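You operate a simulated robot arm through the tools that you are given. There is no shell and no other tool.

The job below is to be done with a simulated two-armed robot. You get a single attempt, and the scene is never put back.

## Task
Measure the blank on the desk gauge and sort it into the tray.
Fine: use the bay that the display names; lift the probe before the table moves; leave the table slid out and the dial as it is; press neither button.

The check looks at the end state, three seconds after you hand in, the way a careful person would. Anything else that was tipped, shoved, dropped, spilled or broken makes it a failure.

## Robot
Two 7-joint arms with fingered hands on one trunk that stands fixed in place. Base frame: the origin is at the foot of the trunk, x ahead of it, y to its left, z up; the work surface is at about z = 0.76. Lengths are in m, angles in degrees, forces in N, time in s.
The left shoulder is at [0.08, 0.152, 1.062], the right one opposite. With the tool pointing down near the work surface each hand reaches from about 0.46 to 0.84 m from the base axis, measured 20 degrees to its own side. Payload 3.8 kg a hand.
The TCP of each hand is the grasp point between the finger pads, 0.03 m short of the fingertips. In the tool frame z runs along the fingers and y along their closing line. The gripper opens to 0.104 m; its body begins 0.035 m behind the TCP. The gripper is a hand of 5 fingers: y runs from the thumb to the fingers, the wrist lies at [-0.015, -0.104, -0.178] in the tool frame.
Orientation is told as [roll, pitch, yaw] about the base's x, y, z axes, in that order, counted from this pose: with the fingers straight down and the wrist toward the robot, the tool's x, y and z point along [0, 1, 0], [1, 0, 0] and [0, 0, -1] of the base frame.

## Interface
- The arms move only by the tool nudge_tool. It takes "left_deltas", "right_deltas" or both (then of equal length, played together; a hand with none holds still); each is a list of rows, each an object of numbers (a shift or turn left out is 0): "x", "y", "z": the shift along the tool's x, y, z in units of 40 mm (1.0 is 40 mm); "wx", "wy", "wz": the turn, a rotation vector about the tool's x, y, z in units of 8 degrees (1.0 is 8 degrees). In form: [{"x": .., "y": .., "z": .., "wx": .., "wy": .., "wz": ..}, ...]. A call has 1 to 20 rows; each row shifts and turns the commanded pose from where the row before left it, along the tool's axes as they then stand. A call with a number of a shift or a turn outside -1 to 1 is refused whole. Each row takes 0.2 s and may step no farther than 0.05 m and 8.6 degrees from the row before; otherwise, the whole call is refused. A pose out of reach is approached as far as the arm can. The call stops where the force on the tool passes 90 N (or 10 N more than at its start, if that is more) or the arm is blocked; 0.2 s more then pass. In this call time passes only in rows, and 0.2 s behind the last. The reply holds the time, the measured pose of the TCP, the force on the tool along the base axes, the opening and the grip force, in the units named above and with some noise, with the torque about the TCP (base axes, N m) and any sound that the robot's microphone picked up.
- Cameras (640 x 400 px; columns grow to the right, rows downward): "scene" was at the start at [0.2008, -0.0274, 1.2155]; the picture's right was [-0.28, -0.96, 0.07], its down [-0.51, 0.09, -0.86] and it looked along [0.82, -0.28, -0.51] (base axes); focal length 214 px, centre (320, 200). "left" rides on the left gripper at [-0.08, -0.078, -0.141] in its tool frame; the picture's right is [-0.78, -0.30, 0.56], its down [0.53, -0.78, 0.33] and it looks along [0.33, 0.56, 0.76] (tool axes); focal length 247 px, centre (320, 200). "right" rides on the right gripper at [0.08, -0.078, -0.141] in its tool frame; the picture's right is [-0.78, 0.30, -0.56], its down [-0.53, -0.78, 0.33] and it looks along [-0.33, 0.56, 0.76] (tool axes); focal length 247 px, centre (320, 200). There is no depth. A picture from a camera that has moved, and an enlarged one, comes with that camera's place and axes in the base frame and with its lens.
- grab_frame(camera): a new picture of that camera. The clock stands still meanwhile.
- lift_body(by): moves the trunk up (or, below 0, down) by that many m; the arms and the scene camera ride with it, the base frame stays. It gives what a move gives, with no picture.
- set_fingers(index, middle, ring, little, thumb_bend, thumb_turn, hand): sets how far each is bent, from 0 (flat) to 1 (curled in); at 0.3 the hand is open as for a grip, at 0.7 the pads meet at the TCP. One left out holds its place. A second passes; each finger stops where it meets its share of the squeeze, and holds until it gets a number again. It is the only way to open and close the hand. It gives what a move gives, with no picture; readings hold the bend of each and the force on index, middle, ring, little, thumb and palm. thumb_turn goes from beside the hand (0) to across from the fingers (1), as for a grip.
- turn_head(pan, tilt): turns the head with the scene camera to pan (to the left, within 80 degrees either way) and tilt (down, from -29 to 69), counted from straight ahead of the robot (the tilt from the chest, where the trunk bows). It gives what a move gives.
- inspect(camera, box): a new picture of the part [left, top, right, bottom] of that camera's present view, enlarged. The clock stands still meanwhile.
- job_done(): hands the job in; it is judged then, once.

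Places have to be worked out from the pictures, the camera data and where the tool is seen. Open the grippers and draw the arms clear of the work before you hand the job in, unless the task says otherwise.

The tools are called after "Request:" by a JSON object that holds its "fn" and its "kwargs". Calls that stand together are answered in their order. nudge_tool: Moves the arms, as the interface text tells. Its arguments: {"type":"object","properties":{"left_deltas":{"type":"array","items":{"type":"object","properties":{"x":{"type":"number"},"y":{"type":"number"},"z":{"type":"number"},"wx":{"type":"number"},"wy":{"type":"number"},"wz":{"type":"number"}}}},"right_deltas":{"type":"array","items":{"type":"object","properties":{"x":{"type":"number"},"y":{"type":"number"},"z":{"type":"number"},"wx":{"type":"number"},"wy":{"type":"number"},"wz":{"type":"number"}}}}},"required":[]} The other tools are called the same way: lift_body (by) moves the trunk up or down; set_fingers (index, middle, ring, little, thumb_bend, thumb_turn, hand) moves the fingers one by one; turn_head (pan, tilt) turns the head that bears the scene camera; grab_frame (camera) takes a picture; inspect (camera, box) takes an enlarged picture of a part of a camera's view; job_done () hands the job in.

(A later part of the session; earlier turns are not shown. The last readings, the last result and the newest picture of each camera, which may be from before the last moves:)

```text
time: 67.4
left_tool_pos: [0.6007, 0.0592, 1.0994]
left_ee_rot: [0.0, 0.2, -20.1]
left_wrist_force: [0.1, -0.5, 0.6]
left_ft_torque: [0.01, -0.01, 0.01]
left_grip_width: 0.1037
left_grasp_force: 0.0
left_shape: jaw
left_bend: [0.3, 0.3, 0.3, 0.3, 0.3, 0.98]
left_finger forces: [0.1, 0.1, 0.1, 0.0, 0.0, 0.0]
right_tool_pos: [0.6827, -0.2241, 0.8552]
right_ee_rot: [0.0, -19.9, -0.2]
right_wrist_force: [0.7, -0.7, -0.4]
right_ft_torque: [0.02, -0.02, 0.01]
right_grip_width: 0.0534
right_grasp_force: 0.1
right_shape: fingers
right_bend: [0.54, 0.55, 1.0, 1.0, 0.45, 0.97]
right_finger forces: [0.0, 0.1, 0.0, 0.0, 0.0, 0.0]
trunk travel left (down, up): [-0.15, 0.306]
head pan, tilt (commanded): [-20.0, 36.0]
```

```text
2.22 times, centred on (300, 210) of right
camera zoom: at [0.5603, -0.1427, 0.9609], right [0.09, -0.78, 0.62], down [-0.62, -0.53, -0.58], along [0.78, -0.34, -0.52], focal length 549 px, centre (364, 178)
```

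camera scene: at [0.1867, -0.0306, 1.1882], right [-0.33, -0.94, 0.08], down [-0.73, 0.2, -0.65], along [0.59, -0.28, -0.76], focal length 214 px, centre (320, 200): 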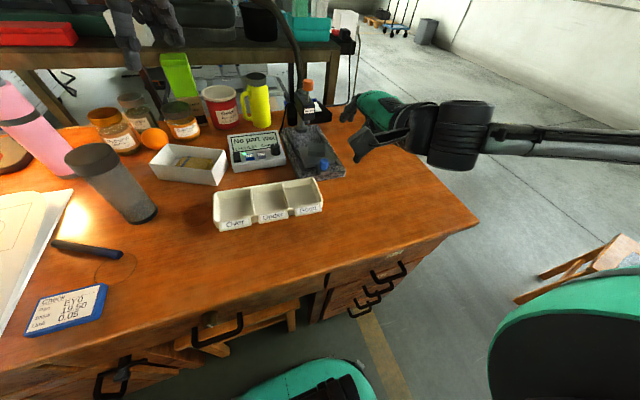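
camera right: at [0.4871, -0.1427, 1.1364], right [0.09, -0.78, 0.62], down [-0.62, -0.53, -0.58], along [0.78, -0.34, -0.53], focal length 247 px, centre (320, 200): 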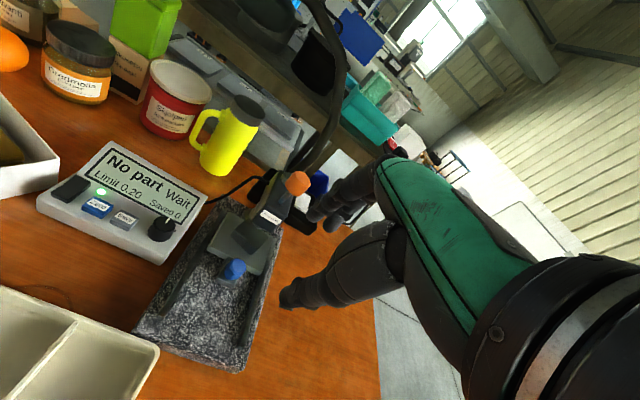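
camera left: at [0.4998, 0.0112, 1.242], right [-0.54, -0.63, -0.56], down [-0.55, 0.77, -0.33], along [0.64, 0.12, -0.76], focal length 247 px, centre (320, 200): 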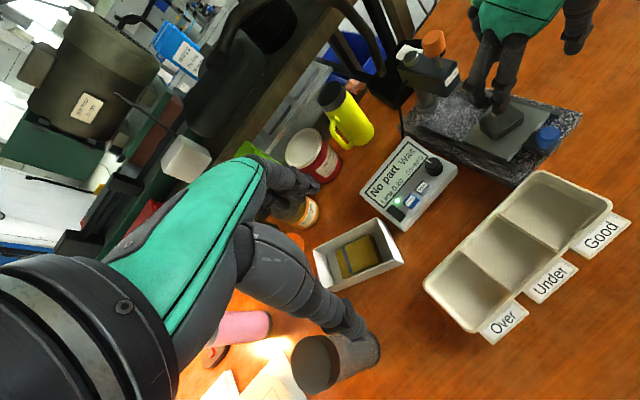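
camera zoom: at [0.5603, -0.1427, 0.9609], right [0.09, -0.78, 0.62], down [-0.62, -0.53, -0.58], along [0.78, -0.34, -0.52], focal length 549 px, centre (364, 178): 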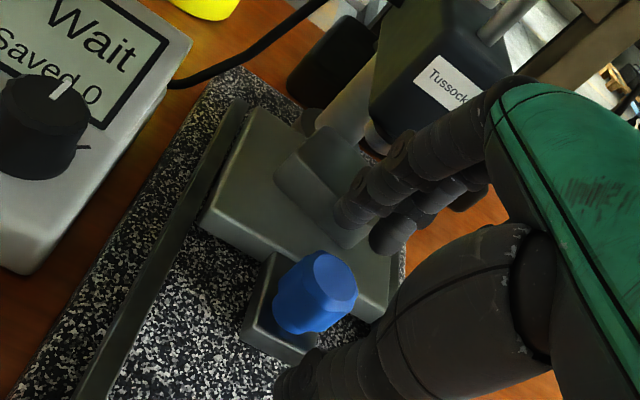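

The index tip's outer edge is about 11 mm in front of the blank, so there's room. I'll go down the final 15 mm and close on the knob.

Request:
{"fn": "nudge_tool", "kwargs": {"right_deltas": [{"y": -0.064, "z": 0.176}, {"y": -0.064, "z": 0.176}]}}

Request:
{"fn": "set_fingers", "kwargs": {"hand": "right", "index": 0.66, "middle": 0.66, "thumb_bend": 0.66}}

Request:
{"fn": "inspect", "kwargs": {"camera": "left", "box": [420, 40, 540, 140]}}

Request:
{"fn": "inspect", "kwargs": {"camera": "right", "box": [220, 120, 380, 300]}}

```text
time: 68.0
left_tool_pos: [0.6005, 0.0591, 1.1003]
left_ee_rot: [0.1, 0.1, -20.0]
left_wrist_force: [-0.1, 0.3, -0.7]
left_ft_torque: [0.03, -0.03, -0.01]
left_grip_width: 0.1037
left_grasp_force: 0.2
left_shape: jaw
left_bend: [0.3, 0.3, 0.3, 0.3, 0.3, 0.98]
left_finger forces: [0.1, 0.0, 0.1, 0.0, 0.1, 0.0]
right_tool_pos: [0.681, -0.2238, 0.8396]
right_ee_rot: [-0.1, -20.0, -0.1]
right_wrist_force: [0.4, -0.4, -0.5]
right_ft_torque: [0.0, 0.01, 0.03]
right_grip_width: 0.0535
right_grasp_force: 0.0
right_shape: fingers
right_bend: [0.54, 0.55, 1.0, 1.0, 0.45, 0.97]
right_finger forces: [0.1, 0.0, 0.0, 0.0, 0.1, 0.0]
trunk travel left (down, up): [-0.15, 0.306]
head pan, tilt (commanded): [-20.0, 36.0]
```

```text
time: 69.0
left_tool_pos: [0.6015, 0.061, 1.0999]
left_ee_rot: [-0.1, 0.2, -20.0]
left_wrist_force: [-0.1, -0.7, -1.1]
left_ft_torque: [-0.04, 0.0, 0.02]
left_grip_width: 0.1037
left_grasp_force: 0.1
left_shape: jaw
left_bend: [0.3, 0.3, 0.3, 0.3, 0.3, 0.98]
left_finger forces: [0.1, 0.0, 0.0, 0.0, 0.0, 0.0]
right_tool_pos: [0.6812, -0.2233, 0.8392]
right_ee_rot: [0.0, -20.1, -0.1]
right_wrist_force: [2.4, -0.5, -0.3]
right_ft_torque: [-0.03, -0.06, -0.01]
right_grip_width: 0.0229
right_grasp_force: 4.1
right_shape: fingers
right_bend: [0.61, 0.65, 1.0, 1.0, 0.63, 0.97]
right_finger forces: [4.6, 0.9, 0.0, 0.0, 2.5, 0.0]
trunk travel left (down, up): [-0.15, 0.306]
head pan, tilt (commanded): [-20.0, 36.0]
```

```text
4.00 times, centred on (480, 90) of left
camera zoom: at [0.5013, 0.0111, 1.2413], right [-0.54, -0.63, -0.56], down [-0.55, 0.77, -0.33], along [0.64, 0.12, -0.76], focal length 988 px, centre (-320, 640)
```

zoom: 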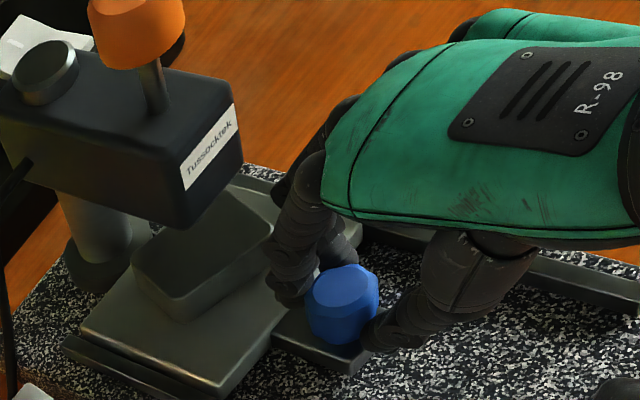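

```text
2.22 times, centred on (300, 210) of right
camera zoom: at [0.5599, -0.1427, 0.9457], right [0.09, -0.78, 0.62], down [-0.62, -0.53, -0.58], along [0.78, -0.34, -0.53], focal length 549 px, centre (364, 178)
```

zoom: 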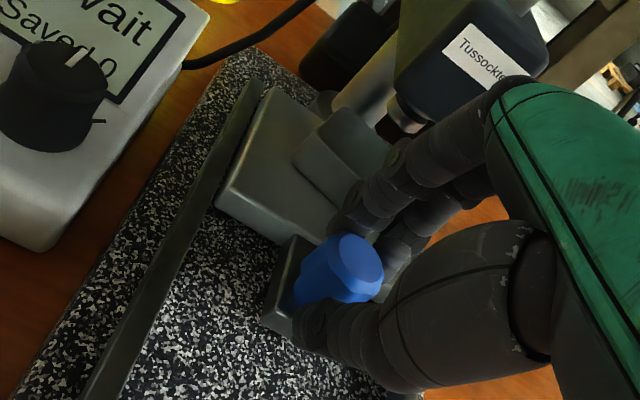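

The knob is pinched again and the probe is up. I'll pull the table out slowly.

Request:
{"fn": "nudge_tool", "kwargs": {"right_deltas": [{"y": -0.06, "z": -0.022}, {"y": -0.1175, "z": -0.0428}, {"y": -0.1175, "z": -0.0428}, {"y": -0.1175, "z": -0.0428}, {"y": -0.1175, "z": -0.0428}, {"y": -0.1175, "z": -0.0428}, {"y": -0.1175, "z": -0.0428}, {"y": -0.1175, "z": -0.0428}, {"y": -0.1175, "z": -0.0428}]}}

Request:
{"fn": "inspect", "kwargs": {"camera": "left", "box": [400, 20, 600, 180]}}

```text
time: 71.0
left_tool_pos: [0.6009, 0.06, 1.0998]
left_ee_rot: [0.0, 0.0, -20.0]
left_wrist_force: [0.9, -1.0, -0.1]
left_ft_torque: [0.0, -0.03, -0.04]
left_grip_width: 0.1037
left_grasp_force: 0.1
left_shape: jaw
left_bend: [0.3, 0.3, 0.3, 0.3, 0.3, 0.98]
left_finger forces: [0.1, 0.0, 0.0, 0.0, 0.1, 0.0]
right_tool_pos: [0.6393, -0.2221, 0.8394]
right_ee_rot: [0.0, -20.0, -0.1]
right_wrist_force: [1.4, -0.3, 0.2]
right_ft_torque: [0.01, -0.01, -0.01]
right_grip_width: 0.0224
right_grasp_force: 3.4
right_shape: fingers
right_bend: [0.61, 0.65, 1.0, 1.0, 0.63, 0.97]
right_finger forces: [3.8, 0.8, 0.0, 0.0, 3.3, 0.0]
trunk travel left (down, up): [-0.15, 0.306]
head pan, tilt (commanded): [-20.0, 36.0]
```

```text
2.50 times, centred on (500, 100) of left
camera zoom: at [0.5009, 0.0111, 1.2415], right [-0.54, -0.63, -0.56], down [-0.55, 0.77, -0.33], along [0.64, 0.12, -0.76], focal length 617 px, centre (-130, 450)
```

zoom: 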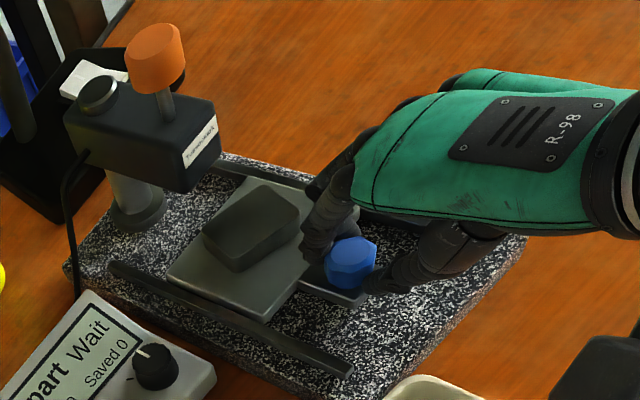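

The table is sliding out smoothly with the blank riding on it. I'll keep pulling toward the out stop.

Request:
{"fn": "nudge_tool", "kwargs": {"right_deltas": [{"y": -0.1175, "z": -0.0428}, {"y": -0.1175, "z": -0.0428}, {"y": -0.1175, "z": -0.0428}, {"y": -0.1175, "z": -0.0428}, {"y": -0.1175, "z": -0.0428}, {"y": -0.1175, "z": -0.0428}, {"y": -0.1175, "z": -0.0428}, {"y": -0.1175, "z": -0.0428}, {"y": -0.1175, "z": -0.0428}]}}

Request:
{"fn": "inspect", "kwargs": {"camera": "left", "box": [400, 20, 600, 180]}}

```text
time: 73.0
left_tool_pos: [0.6005, 0.0601, 1.1008]
left_ee_rot: [0.0, 0.0, -20.0]
left_wrist_force: [0.4, -0.2, -0.3]
left_ft_torque: [0.01, -0.01, 0.02]
left_grip_width: 0.1039
left_grasp_force: 0.2
left_shape: jaw
left_bend: [0.3, 0.3, 0.3, 0.3, 0.3, 0.98]
left_finger forces: [0.1, 0.0, 0.0, 0.0, 0.0, 0.0]
right_tool_pos: [0.5928, -0.2233, 0.8392]
right_ee_rot: [-0.1, -20.0, 0.0]
right_wrist_force: [-0.9, -0.3, 1.0]
right_ft_torque: [-0.02, 0.04, -0.02]
right_grip_width: 0.022
right_grasp_force: 3.4
right_shape: fingers
right_bend: [0.62, 0.66, 1.0, 1.0, 0.63, 0.97]
right_finger forces: [3.2, 0.6, 0.1, 0.0, 4.2, 0.1]
trunk travel left (down, up): [-0.15, 0.306]
head pan, tilt (commanded): [-20.0, 36.0]
```

```text
2.50 times, centred on (500, 100) of left
camera zoom: at [0.5004, 0.011, 1.2417], right [-0.54, -0.63, -0.56], down [-0.55, 0.77, -0.33], along [0.64, 0.12, -0.76], focal length 617 px, centre (-130, 450)
```

zoom: 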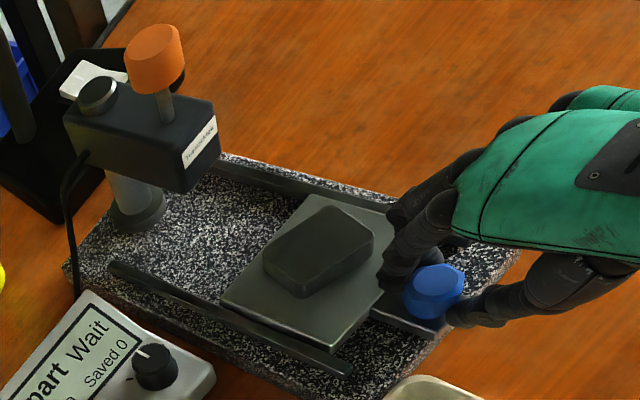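

About 88 mm is out. I'll do the last few mm in small steps to find the out stop.

Request:
{"fn": "nudge_tool", "kwargs": {"right_deltas": [{"y": -0.07, "z": -0.0255}, {"y": -0.07, "z": -0.0255}]}}

Request:
{"fn": "nudge_tool", "kwargs": {"right_deltas": [{"y": -0.07, "z": -0.0255}]}}

Request:
{"fn": "inspect", "kwargs": {"camera": "left", "box": [400, 20, 600, 180]}}

```text
time: 73.6
left_tool_pos: [0.6013, 0.0584, 1.1]
left_ee_rot: [0.0, 0.2, -20.0]
left_wrist_force: [-0.1, 0.1, 0.3]
left_ft_torque: [-0.02, 0.02, 0.03]
left_grip_width: 0.1038
left_grasp_force: 0.1
left_shape: jaw
left_bend: [0.3, 0.3, 0.3, 0.3, 0.3, 0.98]
left_finger forces: [0.0, 0.1, 0.0, 0.0, 0.0, 0.1]
right_tool_pos: [0.588, -0.2229, 0.8388]
right_ee_rot: [-0.1, -20.1, -0.1]
right_wrist_force: [2.7, -0.4, 0.9]
right_ft_torque: [-0.01, -0.03, -0.02]
right_grip_width: 0.0224
right_grasp_force: 4.1
right_shape: fingers
right_bend: [0.61, 0.65, 1.0, 1.0, 0.63, 0.97]
right_finger forces: [4.2, 0.8, 0.0, 0.0, 2.8, 0.0]
trunk travel left (down, up): [-0.15, 0.306]
head pan, tilt (commanded): [-20.0, 36.0]
```

```text
time: 74.0
left_tool_pos: [0.6007, 0.0594, 1.0997]
left_ee_rot: [0.0, 0.2, -20.0]
left_wrist_force: [0.5, -0.4, 0.1]
left_ft_torque: [0.01, -0.01, 0.01]
left_grip_width: 0.1039
left_grasp_force: 0.2
left_shape: jaw
left_bend: [0.3, 0.3, 0.3, 0.3, 0.3, 0.98]
left_finger forces: [0.0, 0.0, 0.0, 0.0, 0.0, 0.0]
right_tool_pos: [0.5856, -0.2244, 0.8389]
right_ee_rot: [0.0, -20.0, 0.0]
right_wrist_force: [6.5, -1.2, 2.0]
right_ft_torque: [-0.01, -0.1, -0.03]
right_grip_width: 0.0223
right_grasp_force: 3.9
right_shape: fingers
right_bend: [0.6, 0.65, 1.0, 1.0, 0.64, 0.97]
right_finger forces: [6.0, 1.7, 0.0, 0.1, 1.2, 0.0]
trunk travel left (down, up): [-0.15, 0.306]
head pan, tilt (commanded): [-20.0, 36.0]
```

```text
2.50 times, centred on (500, 100) of left
camera zoom: at [0.5021, 0.0112, 1.2409], right [-0.54, -0.63, -0.56], down [-0.55, 0.77, -0.33], along [0.64, 0.12, -0.76], focal length 617 px, centre (-130, 450)
```

zoom: 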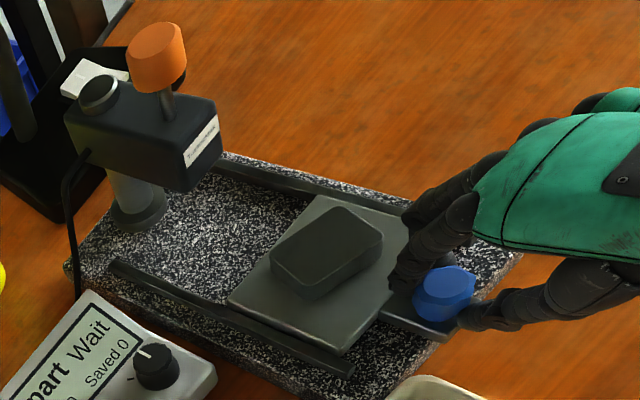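

The wrist force rose to 6.5 N at the original position, so the table is fully out. I'll open the pinch and rise straight up (tool z negative), checking the sign this time.

Request:
{"fn": "set_fingers", "kwargs": {"hand": "right", "index": 0.54, "middle": 0.54, "thumb_bend": 0.45}}

Request:
{"fn": "nudge_tool", "kwargs": {"right_deltas": [{"y": 0.086, "z": -0.235}, {"y": 0.171, "z": -0.47}, {"y": 0.171, "z": -0.47}]}}

Request:
{"fn": "inspect", "kwargs": {"camera": "left", "box": [400, 20, 640, 200]}}

```text
time: 75.0
left_tool_pos: [0.6015, 0.0586, 1.1001]
left_ee_rot: [0.0, 0.0, -20.0]
left_wrist_force: [-0.4, -0.7, 0.1]
left_ft_torque: [0.01, -0.01, 0.03]
left_grip_width: 0.1038
left_grasp_force: 0.0
left_shape: jaw
left_bend: [0.3, 0.3, 0.3, 0.3, 0.3, 0.98]
left_finger forces: [0.0, 0.0, 0.0, 0.0, 0.1, 0.0]
right_tool_pos: [0.5852, -0.2227, 0.8393]
right_ee_rot: [0.0, -19.9, -0.1]
right_wrist_force: [-0.1, -0.3, 0.4]
right_ft_torque: [-0.02, 0.02, -0.01]
right_grip_width: 0.0529
right_grasp_force: 0.1
right_shape: fingers
right_bend: [0.54, 0.54, 1.0, 1.0, 0.45, 0.97]
right_finger forces: [0.0, 0.1, 0.1, 0.1, 0.0, 0.0]
trunk travel left (down, up): [-0.15, 0.306]
head pan, tilt (commanded): [-20.0, 36.0]
```

```text
time: 75.8
left_tool_pos: [0.5998, 0.0595, 1.1005]
left_ee_rot: [0.0, -0.1, -19.9]
left_wrist_force: [-0.7, 0.6, -0.1]
left_ft_torque: [0.01, 0.01, 0.03]
left_grip_width: 0.1035
left_grasp_force: 0.0
left_shape: jaw
left_bend: [0.3, 0.3, 0.3, 0.3, 0.3, 0.98]
left_finger forces: [0.1, 0.0, 0.0, 0.0, 0.1, 0.0]
right_tool_pos: [0.5839, -0.2237, 0.8899]
right_ee_rot: [0.0, -20.0, -0.1]
right_wrist_force: [0.3, 0.3, -0.2]
right_ft_torque: [0.01, 0.01, 0.03]
right_grip_width: 0.0527
right_grasp_force: 0.1
right_shape: fingers
right_bend: [0.54, 0.54, 1.0, 1.0, 0.45, 0.97]
right_finger forces: [0.0, 0.0, 0.0, 0.1, 0.0, 0.1]
trunk travel left (down, up): [-0.15, 0.306]
head pan, tilt (commanded): [-20.0, 36.0]
```

```text
2.22 times, centred on (520, 110) of left
camera zoom: at [0.5005, 0.0113, 1.2417], right [-0.54, -0.63, -0.56], down [-0.55, 0.77, -0.33], along [0.64, 0.12, -0.76], focal length 549 px, centre (-124, 400)
```

zoom: 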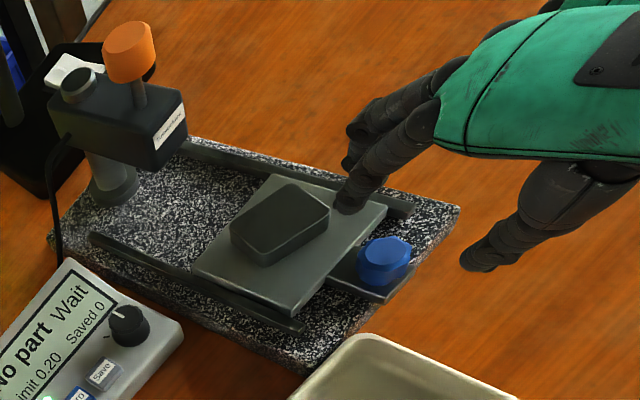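

The table is back at its out stop with the blank as I placed it, and the probe is up. Before picking it up I'll measure the tray's Under bay.

Request:
{"fn": "inspect", "kwargs": {"camera": "left", "box": [410, 160, 640, 350]}}

Request:
{"fn": "inspect", "kwargs": {"camera": "scene", "box": [200, 160, 340, 250]}}

Request:
{"fn": "grab_frame", "kwargs": {"camera": "right"}}

```text
2.11 times, centred on (525, 255) of left
camera zoom: at [0.5005, 0.0113, 1.2417], right [-0.54, -0.63, -0.56], down [-0.55, 0.77, -0.33], along [0.64, 0.12, -0.76], focal length 520 px, centre (-112, 84)
```

zoom: 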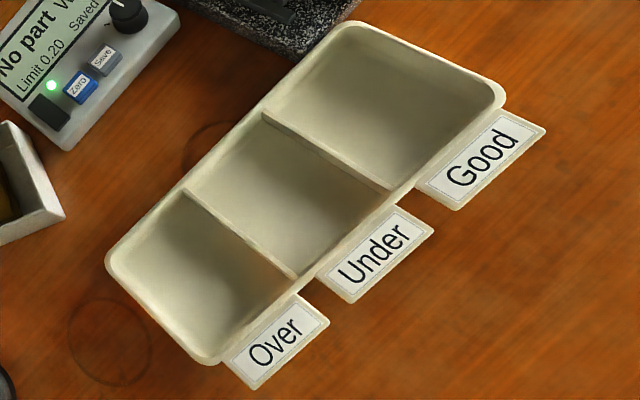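

```text
4.44 times, centred on (270, 205) of scene
camera zoom: at [0.1862, -0.0301, 1.1883], right [-0.33, -0.94, 0.08], down [-0.73, 0.2, -0.65], along [0.59, -0.28, -0.75], focal length 953 px, centre (542, 178)
```

zoom: 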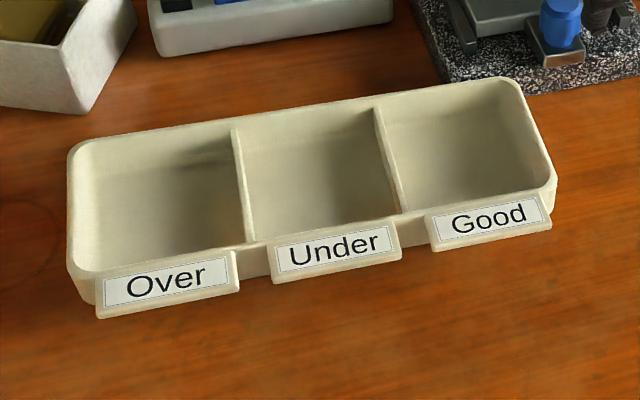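

```text
taken
camera right: at [0.4624, -0.1425, 0.9958], right [0.09, -0.78, 0.62], down [-0.62, -0.53, -0.58], along [0.78, -0.33, -0.52], focal length 247 px, centre (320, 200)
```

right: 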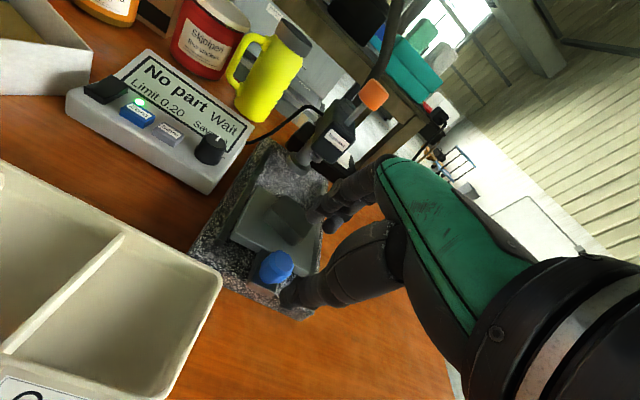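

The Under bay is about 75 x 80 mm inside, centred near (0.543, -0.060). The blank centre on the table is (0.667, -0.222), turned about -13°. Gripping across its 38 mm side lets the fingers fit inside the bay, so I'll go up, remove the tilt and yaw to -13°.

Request:
{"fn": "nudge_tool", "kwargs": {"right_deltas": [{"y": 0.3, "z": -0.8225}, {"y": 0.3, "z": -0.8225}, {"wx": 0.8333}, {"wx": 0.8333}, {"wx": 0.8333}, {"wz": 0.8125}, {"wz": 0.8125}]}}

Request:
{"fn": "set_fingers", "kwargs": {"hand": "right", "index": 0.48, "middle": 0.48, "thumb_bend": 0.47}}

```text
time: 77.4
left_tool_pos: [0.6002, 0.0607, 1.1001]
left_ee_rot: [0.0, 0.0, -20.0]
left_wrist_force: [0.7, 0.2, -0.5]
left_ft_torque: [0.04, 0.0, -0.02]
left_grip_width: 0.1039
left_grasp_force: 0.1
left_shape: jaw
left_bend: [0.3, 0.3, 0.3, 0.3, 0.3, 0.98]
left_finger forces: [0.0, 0.0, 0.0, 0.0, 0.0, 0.0]
right_tool_pos: [0.5832, -0.2233, 0.9595]
right_ee_rot: [-0.1, 0.0, -13.3]
right_wrist_force: [0.9, 0.2, -0.6]
right_ft_torque: [0.01, 0.06, 0.01]
right_grip_width: 0.0532
right_grasp_force: 0.0
right_shape: fingers
right_bend: [0.54, 0.54, 1.0, 1.0, 0.45, 0.97]
right_finger forces: [0.0, 0.0, 0.2, 0.0, 0.1, 0.0]
trunk travel left (down, up): [-0.15, 0.306]
head pan, tilt (commanded): [-20.0, 36.0]
```

```text
time: 78.4
left_tool_pos: [0.6003, 0.0594, 1.1004]
left_ee_rot: [0.0, 0.1, -20.1]
left_wrist_force: [-0.5, 0.0, -0.6]
left_ft_torque: [-0.03, -0.01, -0.03]
left_grip_width: 0.1038
left_grasp_force: 0.2
left_shape: jaw
left_bend: [0.3, 0.3, 0.3, 0.3, 0.3, 0.98]
left_finger forces: [0.0, 0.0, 0.0, 0.0, 0.0, 0.0]
right_tool_pos: [0.5843, -0.2229, 0.9587]
right_ee_rot: [0.0, 0.1, -13.2]
right_wrist_force: [-0.2, 0.5, 0.1]
right_ft_torque: [0.01, -0.01, -0.03]
right_grip_width: 0.0589
right_grasp_force: 0.1
right_shape: fingers
right_bend: [0.48, 0.48, 1.0, 1.0, 0.47, 0.97]
right_finger forces: [0.0, 0.0, 0.0, 0.0, 0.0, 0.0]
trunk travel left (down, up): [-0.15, 0.306]
head pan, tilt (commanded): [-20.0, 36.0]
```

Now I'll move above the blank at z≈0.905 and check alignment.

Request:
{"fn": "nudge_tool", "kwargs": {"right_deltas": [{"x": 0.186, "y": 0.682, "z": 0.45}, {"x": 0.186, "y": 0.682, "z": 0.45}, {"x": 0.186, "y": 0.66, "z": 0.45}]}}

Request:
{"fn": "inspect", "kwargs": {"camera": "left", "box": [410, 20, 590, 170]}}

Request:
{"fn": "inspect", "kwargs": {"camera": "right", "box": [200, 140, 400, 340]}}

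Request:
{"fn": "inspect", "kwargs": {"camera": "scene", "box": [260, 60, 380, 180]}}

```text
time: 79.2
left_tool_pos: [0.6016, 0.0595, 1.0988]
left_ee_rot: [0.0, 0.1, -20.0]
left_wrist_force: [0.3, -0.7, -0.2]
left_ft_torque: [0.0, 0.0, -0.01]
left_grip_width: 0.1035
left_grasp_force: 0.0
left_shape: jaw
left_bend: [0.3, 0.3, 0.3, 0.3, 0.3, 0.98]
left_finger forces: [0.0, 0.1, 0.1, 0.0, 0.0, 0.1]
right_tool_pos: [0.6703, -0.2197, 0.9043]
right_ee_rot: [0.1, 0.0, -13.1]
right_wrist_force: [0.9, 0.6, 0.4]
right_ft_torque: [-0.02, -0.02, -0.02]
right_grip_width: 0.0586
right_grasp_force: 0.0
right_shape: fingers
right_bend: [0.48, 0.48, 1.0, 1.0, 0.47, 0.97]
right_finger forces: [0.0, 0.0, 0.0, 0.0, 0.1, 0.0]
trunk travel left (down, up): [-0.15, 0.306]
head pan, tilt (commanded): [-20.0, 36.0]
```

```text
2.67 times, centred on (500, 95) of left
camera zoom: at [0.502, 0.0112, 1.2408], right [-0.54, -0.63, -0.56], down [-0.55, 0.77, -0.33], along [0.64, 0.12, -0.76], focal length 659 px, centre (-160, 480)
```

zoom: 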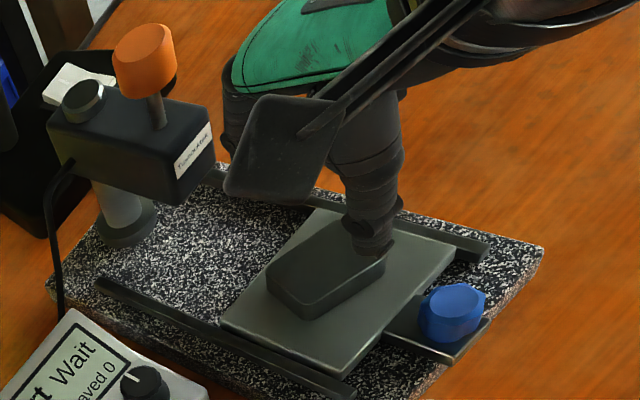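

```text
2.00 times, centred on (300, 240) of right
camera zoom: at [0.6116, -0.124, 1.0457], right [0.11, -0.82, 0.56], down [-0.88, -0.34, -0.33], along [0.47, -0.45, -0.76], focal length 494 px, centre (360, 120)
```

zoom: 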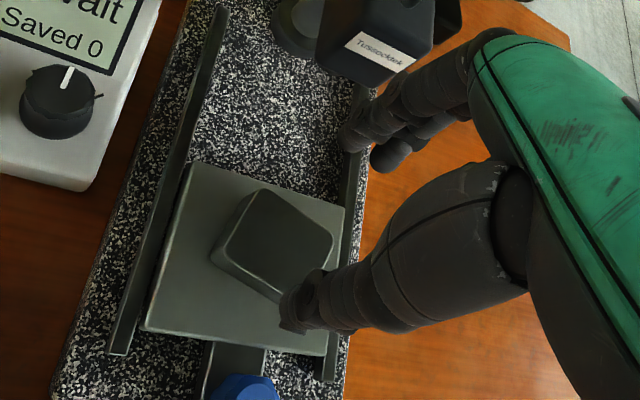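

```text
3.33 times, centred on (320, 120) of scene
camera zoom: at [0.1876, -0.0302, 1.1879], right [-0.33, -0.94, 0.08], down [-0.73, 0.2, -0.65], along [0.59, -0.28, -0.76], focal length 715 px, centre (320, 467)
```

zoom: 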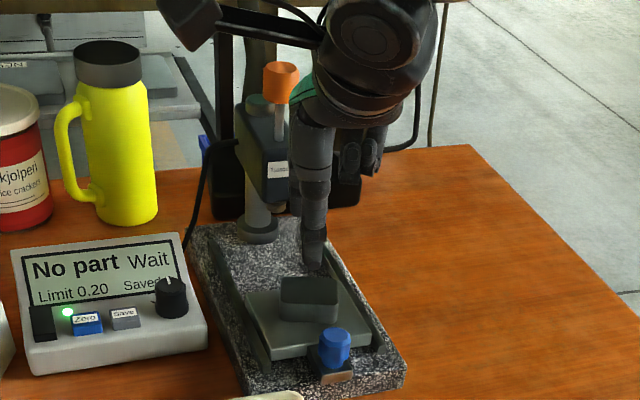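

Both views agree the blank centre is (0.667, -0.220), with the fingers straddling it evenly and clear of both the blue knob and the probe block. Now straight down to TCP z≈0.847.

Request:
{"fn": "nudge_tool", "kwargs": {"right_deltas": [{"z": 0.5}, {"z": 0.5}, {"z": 0.43}]}}

Request:
{"fn": "inspect", "kwargs": {"camera": "right", "box": [200, 140, 400, 340]}}

Request:
{"fn": "inspect", "kwargs": {"camera": "left", "box": [430, 30, 570, 150]}}

```text
time: 80.0
left_tool_pos: [0.602, 0.0595, 1.1]
left_ee_rot: [0.0, 0.0, -20.1]
left_wrist_force: [0.6, 0.2, -0.6]
left_ft_torque: [0.02, 0.03, -0.01]
left_grip_width: 0.1037
left_grasp_force: 0.0
left_shape: jaw
left_bend: [0.3, 0.3, 0.3, 0.3, 0.3, 0.98]
left_finger forces: [0.0, 0.0, 0.1, 0.1, 0.0, 0.1]
right_tool_pos: [0.6689, -0.2214, 0.8471]
right_ee_rot: [0.0, 0.0, -13.1]
right_wrist_force: [-0.3, 0.4, 0.0]
right_ft_torque: [0.01, 0.01, 0.0]
right_grip_width: 0.0586
right_grasp_force: 0.1
right_shape: fingers
right_bend: [0.48, 0.48, 1.0, 1.0, 0.47, 0.97]
right_finger forces: [0.0, 0.0, 0.1, 0.0, 0.1, 0.0]
trunk travel left (down, up): [-0.15, 0.306]
head pan, tilt (commanded): [-20.0, 36.0]
```

```text
2.00 times, centred on (300, 240) of right
camera zoom: at [0.6107, -0.1243, 0.9886], right [0.11, -0.82, 0.56], down [-0.88, -0.34, -0.33], along [0.47, -0.45, -0.76], focal length 494 px, centre (360, 120)
```

zoom: 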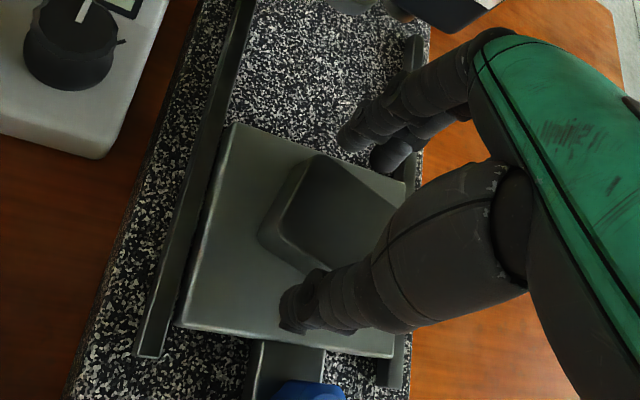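

```text
3.33 times, centred on (500, 90) of left
camera zoom: at [0.5011, 0.0111, 1.2413], right [-0.54, -0.63, -0.56], down [-0.55, 0.77, -0.33], along [0.64, 0.12, -0.76], focal length 823 px, centre (-280, 567)
```

zoom: 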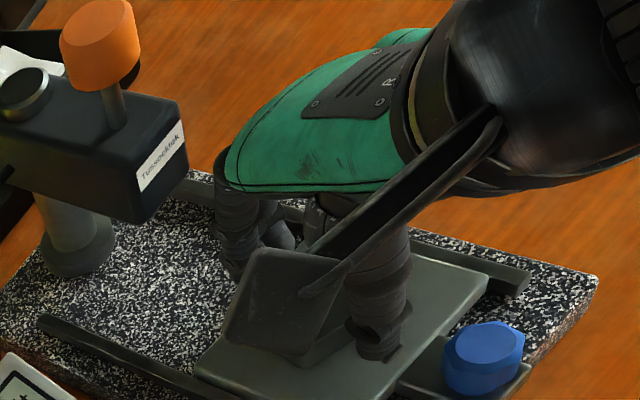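

Everything is positioned around the blank with no contact. I'll close index, middle and thumb on it.

Request:
{"fn": "set_fingers", "kwargs": {"hand": "right", "index": 0.66, "middle": 0.66, "thumb_bend": 0.65}}

Request:
{"fn": "inspect", "kwargs": {"camera": "right", "box": [200, 140, 400, 340]}}

```text
time: 81.0
left_tool_pos: [0.6008, 0.0601, 1.0991]
left_ee_rot: [0.0, 0.1, -19.9]
left_wrist_force: [0.3, 0.0, 0.6]
left_ft_torque: [0.02, -0.01, -0.04]
left_grip_width: 0.1039
left_grasp_force: 0.0
left_shape: jaw
left_bend: [0.3, 0.3, 0.3, 0.3, 0.3, 0.98]
left_finger forces: [0.0, 0.1, 0.0, 0.0, 0.1, 0.1]
right_tool_pos: [0.6675, -0.2195, 0.8476]
right_ee_rot: [-0.1, 0.0, -13.0]
right_wrist_force: [0.1, -0.1, 0.3]
right_ft_torque: [-0.02, -0.01, 0.02]
right_grip_width: 0.0355
right_grasp_force: 9.4
right_shape: fingers
right_bend: [0.58, 0.61, 1.0, 1.0, 0.56, 0.97]
right_finger forces: [5.1, 4.4, 0.0, 0.0, 8.8, 0.0]
trunk travel left (down, up): [-0.15, 0.306]
head pan, tilt (commanded): [-20.0, 36.0]
```

```text
2.00 times, centred on (300, 240) of right
camera zoom: at [0.6107, -0.1243, 0.9888], right [0.11, -0.82, 0.56], down [-0.88, -0.34, -0.33], along [0.47, -0.45, -0.76], focal length 494 px, centre (360, 120)
```

zoom: 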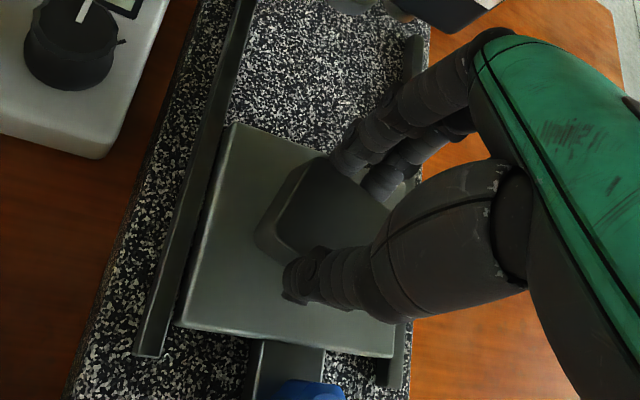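

It's gripped at 9.4 N, 35.5 mm wide. I'll lift gently and then ease back from the probe block.

Request:
{"fn": "nudge_tool", "kwargs": {"right_deltas": [{"z": -0.15}, {"z": -0.3}, {"z": -0.5}, {"y": -0.3, "z": -0.6}, {"y": -0.5, "z": -0.6}]}}

Request:
{"fn": "grab_frame", "kwargs": {"camera": "right"}}

Request:
{"fn": "inspect", "kwargs": {"camera": "left", "box": [400, 0, 640, 200]}}

Request:
{"fn": "inspect", "kwargs": {"camera": "scene", "box": [230, 60, 370, 180]}}

```text
time: 82.2
left_tool_pos: [0.6011, 0.0587, 1.1007]
left_ee_rot: [0.0, 0.0, -20.0]
left_wrist_force: [-0.2, 0.6, -0.2]
left_ft_torque: [0.05, -0.01, 0.01]
left_grip_width: 0.1034
left_grasp_force: 0.1
left_shape: jaw
left_bend: [0.3, 0.3, 0.3, 0.3, 0.3, 0.98]
left_finger forces: [0.0, 0.1, 0.0, 0.0, 0.1, 0.0]
right_tool_pos: [0.6359, -0.2113, 0.9357]
right_ee_rot: [0.0, 0.1, -13.1]
right_wrist_force: [0.1, 0.0, -3.4]
right_ft_torque: [-0.01, -0.03, 0.0]
right_grip_width: 0.0359
right_grasp_force: 8.9
right_shape: fingers
right_bend: [0.59, 0.62, 1.0, 1.0, 0.56, 0.96]
right_finger forces: [5.1, 3.8, 0.1, 0.0, 9.0, 0.1]
trunk travel left (down, up): [-0.15, 0.306]
head pan, tilt (commanded): [-20.0, 36.0]
```

```text
taken
camera right: at [0.5786, -0.1167, 1.076], right [0.11, -0.82, 0.56], down [-0.88, -0.34, -0.33], along [0.47, -0.45, -0.76], focal length 247 px, centre (320, 200)
```

right: 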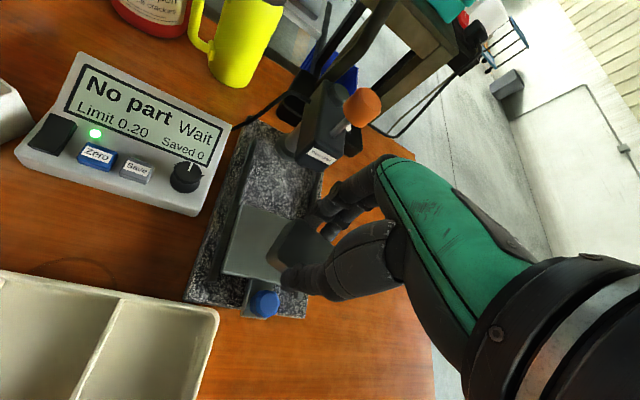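

```text
2.00 times, centred on (520, 100) of left
camera zoom: at [0.5, 0.0112, 1.242], right [-0.54, -0.63, -0.56], down [-0.55, 0.77, -0.33], along [0.64, 0.12, -0.76], focal length 494 px, centre (-80, 400)
```

zoom: 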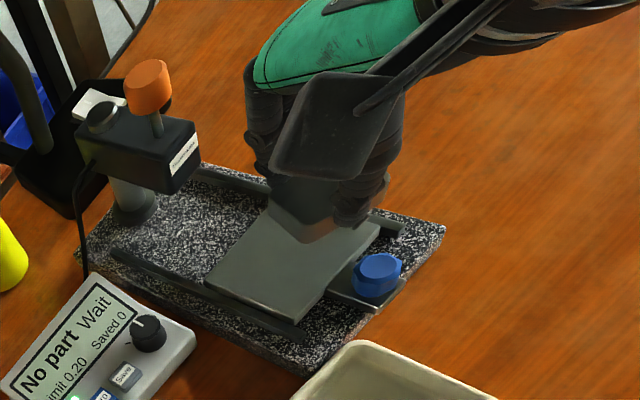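

```text
3.33 times, centred on (300, 120) of scene
camera zoom: at [0.1858, -0.0302, 1.1884], right [-0.33, -0.94, 0.08], down [-0.73, 0.2, -0.65], along [0.6, -0.28, -0.75], focal length 715 px, centre (387, 467)
```

zoom: 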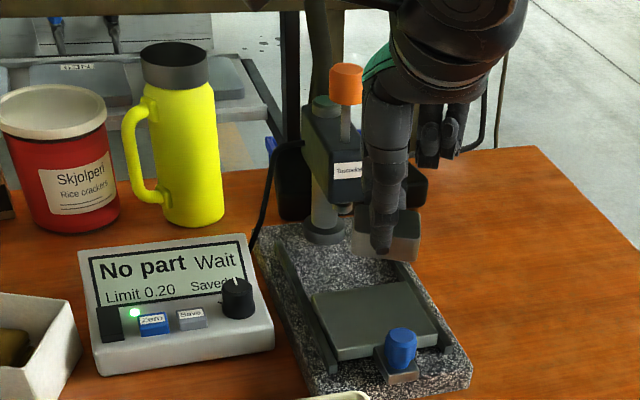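

The blank is securely held at about 3.4 N, the table is empty and fully out, and the probe is up. I'll move the left hand up and away for room while squaring the right hand's yaw to 0, then carry the blank toward the Under bay.

Request:
{"fn": "nudge_tool", "kwargs": {"left_deltas": [{"x": 0.47, "y": -0.171, "z": -0.625}, {"x": 0.47, "y": -0.171, "z": -0.625}, {"x": 0.47, "y": -0.171, "z": -0.625}, {"x": 0.47, "y": -0.171, "z": -0.625}], "right_deltas": [{"x": 0}, {"x": 0}, {"wz": -0.82}, {"wz": -0.82}]}}

Request:
{"fn": "nudge_tool", "kwargs": {"right_deltas": [{"x": 0.755, "y": -0.455}, {"x": 0.755, "y": -0.455}, {"x": 0.755, "y": -0.455}, {"x": 0.755, "y": -0.455}, {"x": 0.755, "y": -0.455}]}}

Request:
{"fn": "grab_frame", "kwargs": {"camera": "left"}}

Request:
{"fn": "grab_frame", "kwargs": {"camera": "right"}}

Request:
{"fn": "grab_frame", "kwargs": {"camera": "scene"}}

```text
time: 83.2
left_tool_pos: [0.6011, 0.1406, 1.2015]
left_ee_rot: [0.0, 0.1, -20.1]
left_wrist_force: [-1.6, -0.1, -0.1]
left_ft_torque: [0.01, -0.01, 0.02]
left_grip_width: 0.1038
left_grasp_force: 0.0
left_shape: jaw
left_bend: [0.3, 0.3, 0.3, 0.3, 0.3, 0.98]
left_finger forces: [0.0, 0.0, 0.0, 0.1, 0.0, 0.0]
right_tool_pos: [0.6368, -0.2128, 0.9337]
right_ee_rot: [0.0, 0.0, 0.1]
right_wrist_force: [-0.3, 0.4, -2.6]
right_ft_torque: [-0.01, 0.0, 0.05]
right_grip_width: 0.0355
right_grasp_force: 9.0
right_shape: fingers
right_bend: [0.59, 0.62, 1.0, 1.0, 0.56, 0.96]
right_finger forces: [5.1, 3.8, 0.0, 0.0, 8.9, 0.1]
trunk travel left (down, up): [-0.15, 0.306]
head pan, tilt (commanded): [-20.0, 36.0]
```

```text
time: 84.4
left_tool_pos: [0.6008, 0.1409, 1.2011]
left_ee_rot: [-0.1, 0.1, -20.0]
left_wrist_force: [-0.5, 0.3, -0.5]
left_ft_torque: [0.04, -0.02, 0.01]
left_grip_width: 0.1037
left_grasp_force: 0.2
left_shape: jaw
left_bend: [0.3, 0.3, 0.3, 0.3, 0.3, 0.98]
left_finger forces: [0.1, 0.0, 0.1, 0.0, 0.0, 0.1]
right_tool_pos: [0.5471, -0.0594, 0.9338]
right_ee_rot: [0.0, 0.0, -0.1]
right_wrist_force: [0.4, 0.4, -3.5]
right_ft_torque: [0.0, 0.0, -0.04]
right_grip_width: 0.0356
right_grasp_force: 9.0
right_shape: fingers
right_bend: [0.59, 0.62, 1.0, 1.0, 0.56, 0.96]
right_finger forces: [5.2, 3.6, 0.0, 0.1, 8.9, 0.2]
trunk travel left (down, up): [-0.15, 0.306]
head pan, tilt (commanded): [-20.0, 36.0]
```

```text
taken
camera left: at [0.5017, 0.0924, 1.3417], right [-0.54, -0.63, -0.56], down [-0.55, 0.77, -0.33], along [0.64, 0.12, -0.76], focal length 247 px, centre (320, 200)
```

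left: 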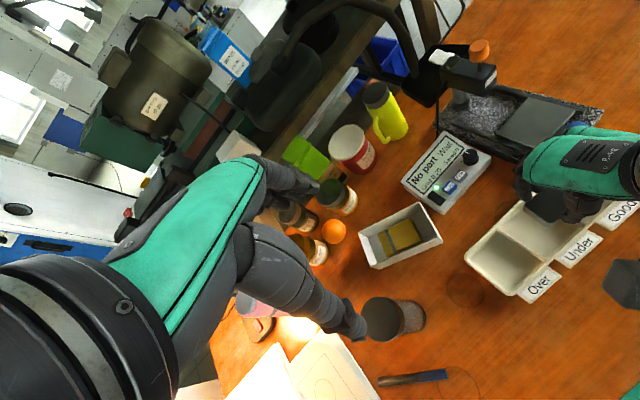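

```text
taken
camera right: at [0.4677, 0.0201, 1.0752], right [0.3, -0.78, 0.56], down [-0.78, -0.54, -0.33], along [0.56, -0.33, -0.76], focal length 247 px, centre (320, 200)
```

right: 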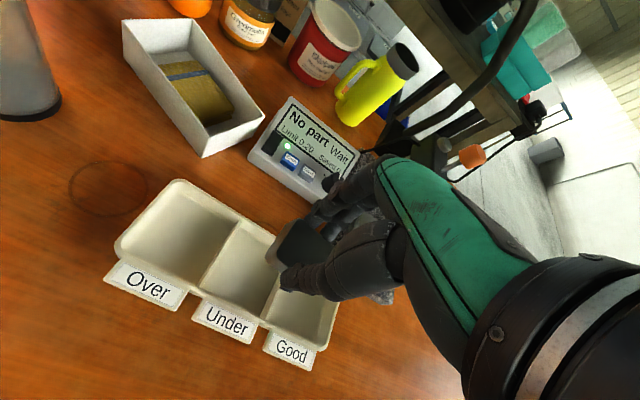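

```text
taken
camera scene: at [0.1873, -0.0297, 1.188], right [-0.33, -0.94, 0.08], down [-0.73, 0.2, -0.65], along [0.59, -0.28, -0.76], focal length 214 px, centre (320, 200)
```

scene: 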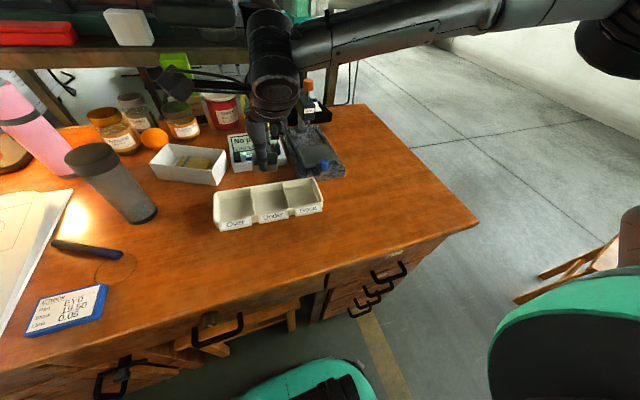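

I'm over the Under bay, centred near (0.543, -0.057). I'll shift about 2–3 mm to centre and lower partway to z≈0.86 to check the fit.

Request:
{"fn": "nudge_tool", "kwargs": {"right_deltas": [{"x": 0.05, "y": -0.06, "z": 0.6}, {"z": 0.6}, {"z": 0.6}]}}

Request:
{"fn": "inspect", "kwargs": {"camera": "right", "box": [160, 150, 400, 390]}}

Request:
{"fn": "inspect", "kwargs": {"camera": "left", "box": [440, 120, 640, 310]}}

Request:
{"fn": "inspect", "kwargs": {"camera": "scene", "box": [190, 100, 340, 240]}}

```text
time: 85.2
left_tool_pos: [0.6008, 0.1395, 1.2008]
left_ee_rot: [0.0, 0.2, -19.9]
left_wrist_force: [0.2, 0.6, -0.2]
left_ft_torque: [0.01, 0.03, 0.0]
left_grip_width: 0.1037
left_grasp_force: 0.0
left_shape: jaw
left_bend: [0.3, 0.3, 0.3, 0.3, 0.3, 0.98]
left_finger forces: [0.1, 0.0, 0.1, 0.0, 0.0, 0.0]
right_tool_pos: [0.5446, -0.0604, 0.8614]
right_ee_rot: [0.1, 0.1, 0.0]
right_wrist_force: [-0.7, 0.2, -2.6]
right_ft_torque: [0.0, -0.01, 0.0]
right_grip_width: 0.0355
right_grasp_force: 8.9
right_shape: fingers
right_bend: [0.59, 0.62, 1.0, 1.0, 0.56, 0.96]
right_finger forces: [5.3, 3.7, 0.0, 0.1, 8.7, 0.0]
trunk travel left (down, up): [-0.15, 0.306]
head pan, tilt (commanded): [-20.0, 36.0]
```

```text
1.67 times, centred on (280, 270) of right
camera zoom: at [0.4661, 0.0201, 1.0023], right [0.3, -0.78, 0.56], down [-0.78, -0.53, -0.33], along [0.56, -0.33, -0.76], focal length 412 px, centre (387, 83)
```

zoom: 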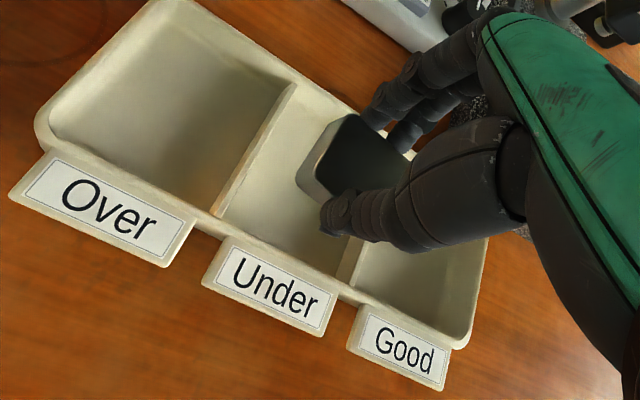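

```text
2.11 times, centred on (540, 215) of left
camera zoom: at [0.5018, 0.0916, 1.3418], right [-0.54, -0.63, -0.56], down [-0.55, 0.77, -0.33], along [0.64, 0.12, -0.76], focal length 520 px, centre (-143, 168)
```

zoom: 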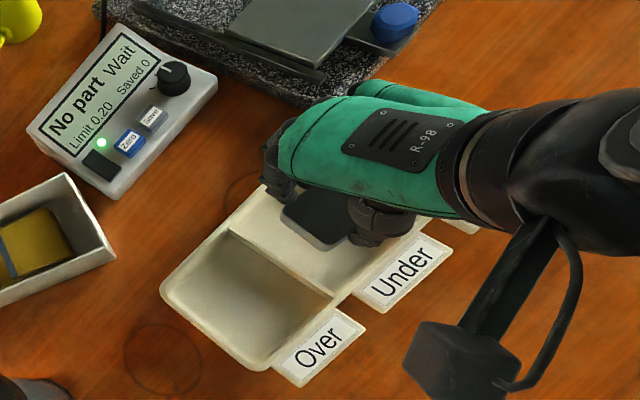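

```text
2.86 times, centred on (265, 170) of scene
camera zoom: at [0.1874, -0.0304, 1.188], right [-0.33, -0.94, 0.08], down [-0.73, 0.2, -0.65], along [0.59, -0.28, -0.76], focal length 613 px, centre (477, 286)
```

zoom: 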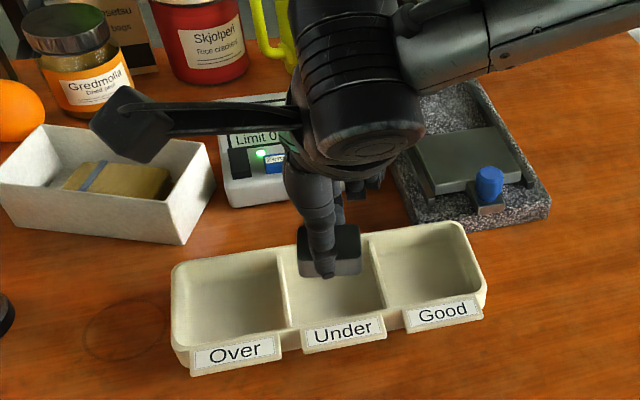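

The blank is within a few mm of the bay centre and square to it. I'll shift +3 mm in y and +2 mm in x, then lower until the blank's bottom is about 7 mm above the bay floor, with the fingertips just inside the rim.

Request:
{"fn": "nudge_tool", "kwargs": {"right_deltas": [{"x": 0.075, "y": 0.05}, {"z": 0.4}, {"z": 0.4}, {"z": 0.2}]}}

Request:
{"fn": "inspect", "kwargs": {"camera": "right", "box": [200, 160, 400, 360]}}

Request:
{"fn": "inspect", "kwargs": {"camera": "left", "box": [470, 150, 620, 290]}}

Request:
{"fn": "inspect", "kwargs": {"camera": "scene", "box": [210, 140, 330, 240]}}

```text
time: 86.2
left_tool_pos: [0.6015, 0.1401, 1.2003]
left_ee_rot: [0.1, 0.2, -20.0]
left_wrist_force: [-0.3, -0.5, 0.7]
left_ft_torque: [0.0, -0.01, 0.0]
left_grip_width: 0.1039
left_grasp_force: 0.0
left_shape: jaw
left_bend: [0.3, 0.3, 0.3, 0.3, 0.3, 0.98]
left_finger forces: [0.0, 0.1, 0.0, 0.0, 0.0, 0.0]
right_tool_pos: [0.5453, -0.0576, 0.8222]
right_ee_rot: [0.0, 0.0, 0.0]
right_wrist_force: [0.4, -0.4, -3.0]
right_ft_torque: [0.01, -0.02, -0.01]
right_grip_width: 0.0355
right_grasp_force: 8.7
right_shape: fingers
right_bend: [0.59, 0.62, 1.0, 1.0, 0.56, 0.96]
right_finger forces: [5.1, 3.6, 0.0, 0.1, 8.8, 0.1]
trunk travel left (down, up): [-0.15, 0.306]
head pan, tilt (commanded): [-20.0, 36.0]
```

```text
2.00 times, centred on (300, 260) of right
camera zoom: at [0.4681, 0.0229, 0.9627], right [0.3, -0.78, 0.56], down [-0.78, -0.53, -0.33], along [0.56, -0.33, -0.76], focal length 494 px, centre (360, 80)
```

zoom: 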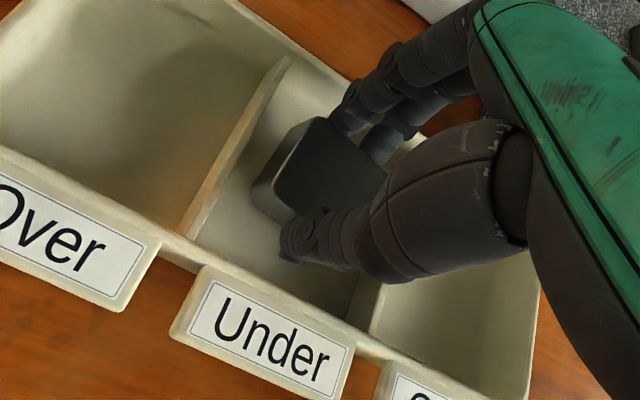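

```text
2.86 times, centred on (545, 220) of left
camera zoom: at [0.5014, 0.0919, 1.342], right [-0.54, -0.63, -0.56], down [-0.55, 0.77, -0.33], along [0.64, 0.12, -0.76], focal length 706 px, centre (-323, 143)
```

zoom: 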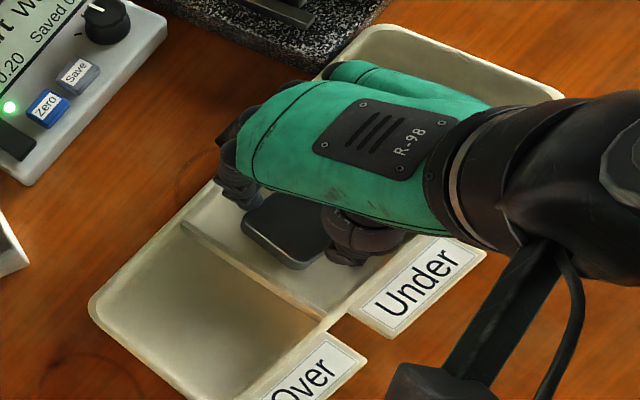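

```text
4.00 times, centred on (270, 190) of scene
camera zoom: at [0.1871, -0.0302, 1.1881], right [-0.33, -0.94, 0.08], down [-0.73, 0.2, -0.65], along [0.59, -0.28, -0.76], focal length 858 px, centre (520, 240)
```

zoom: 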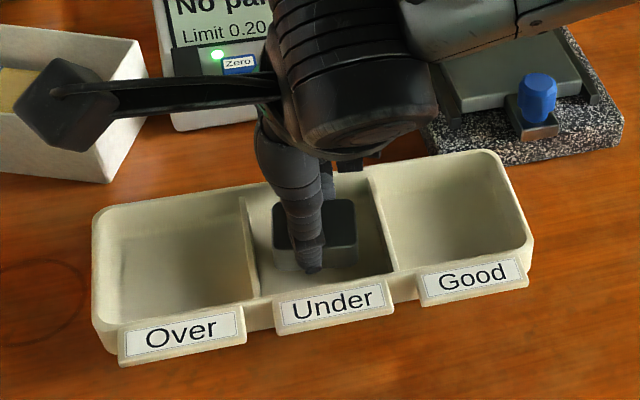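

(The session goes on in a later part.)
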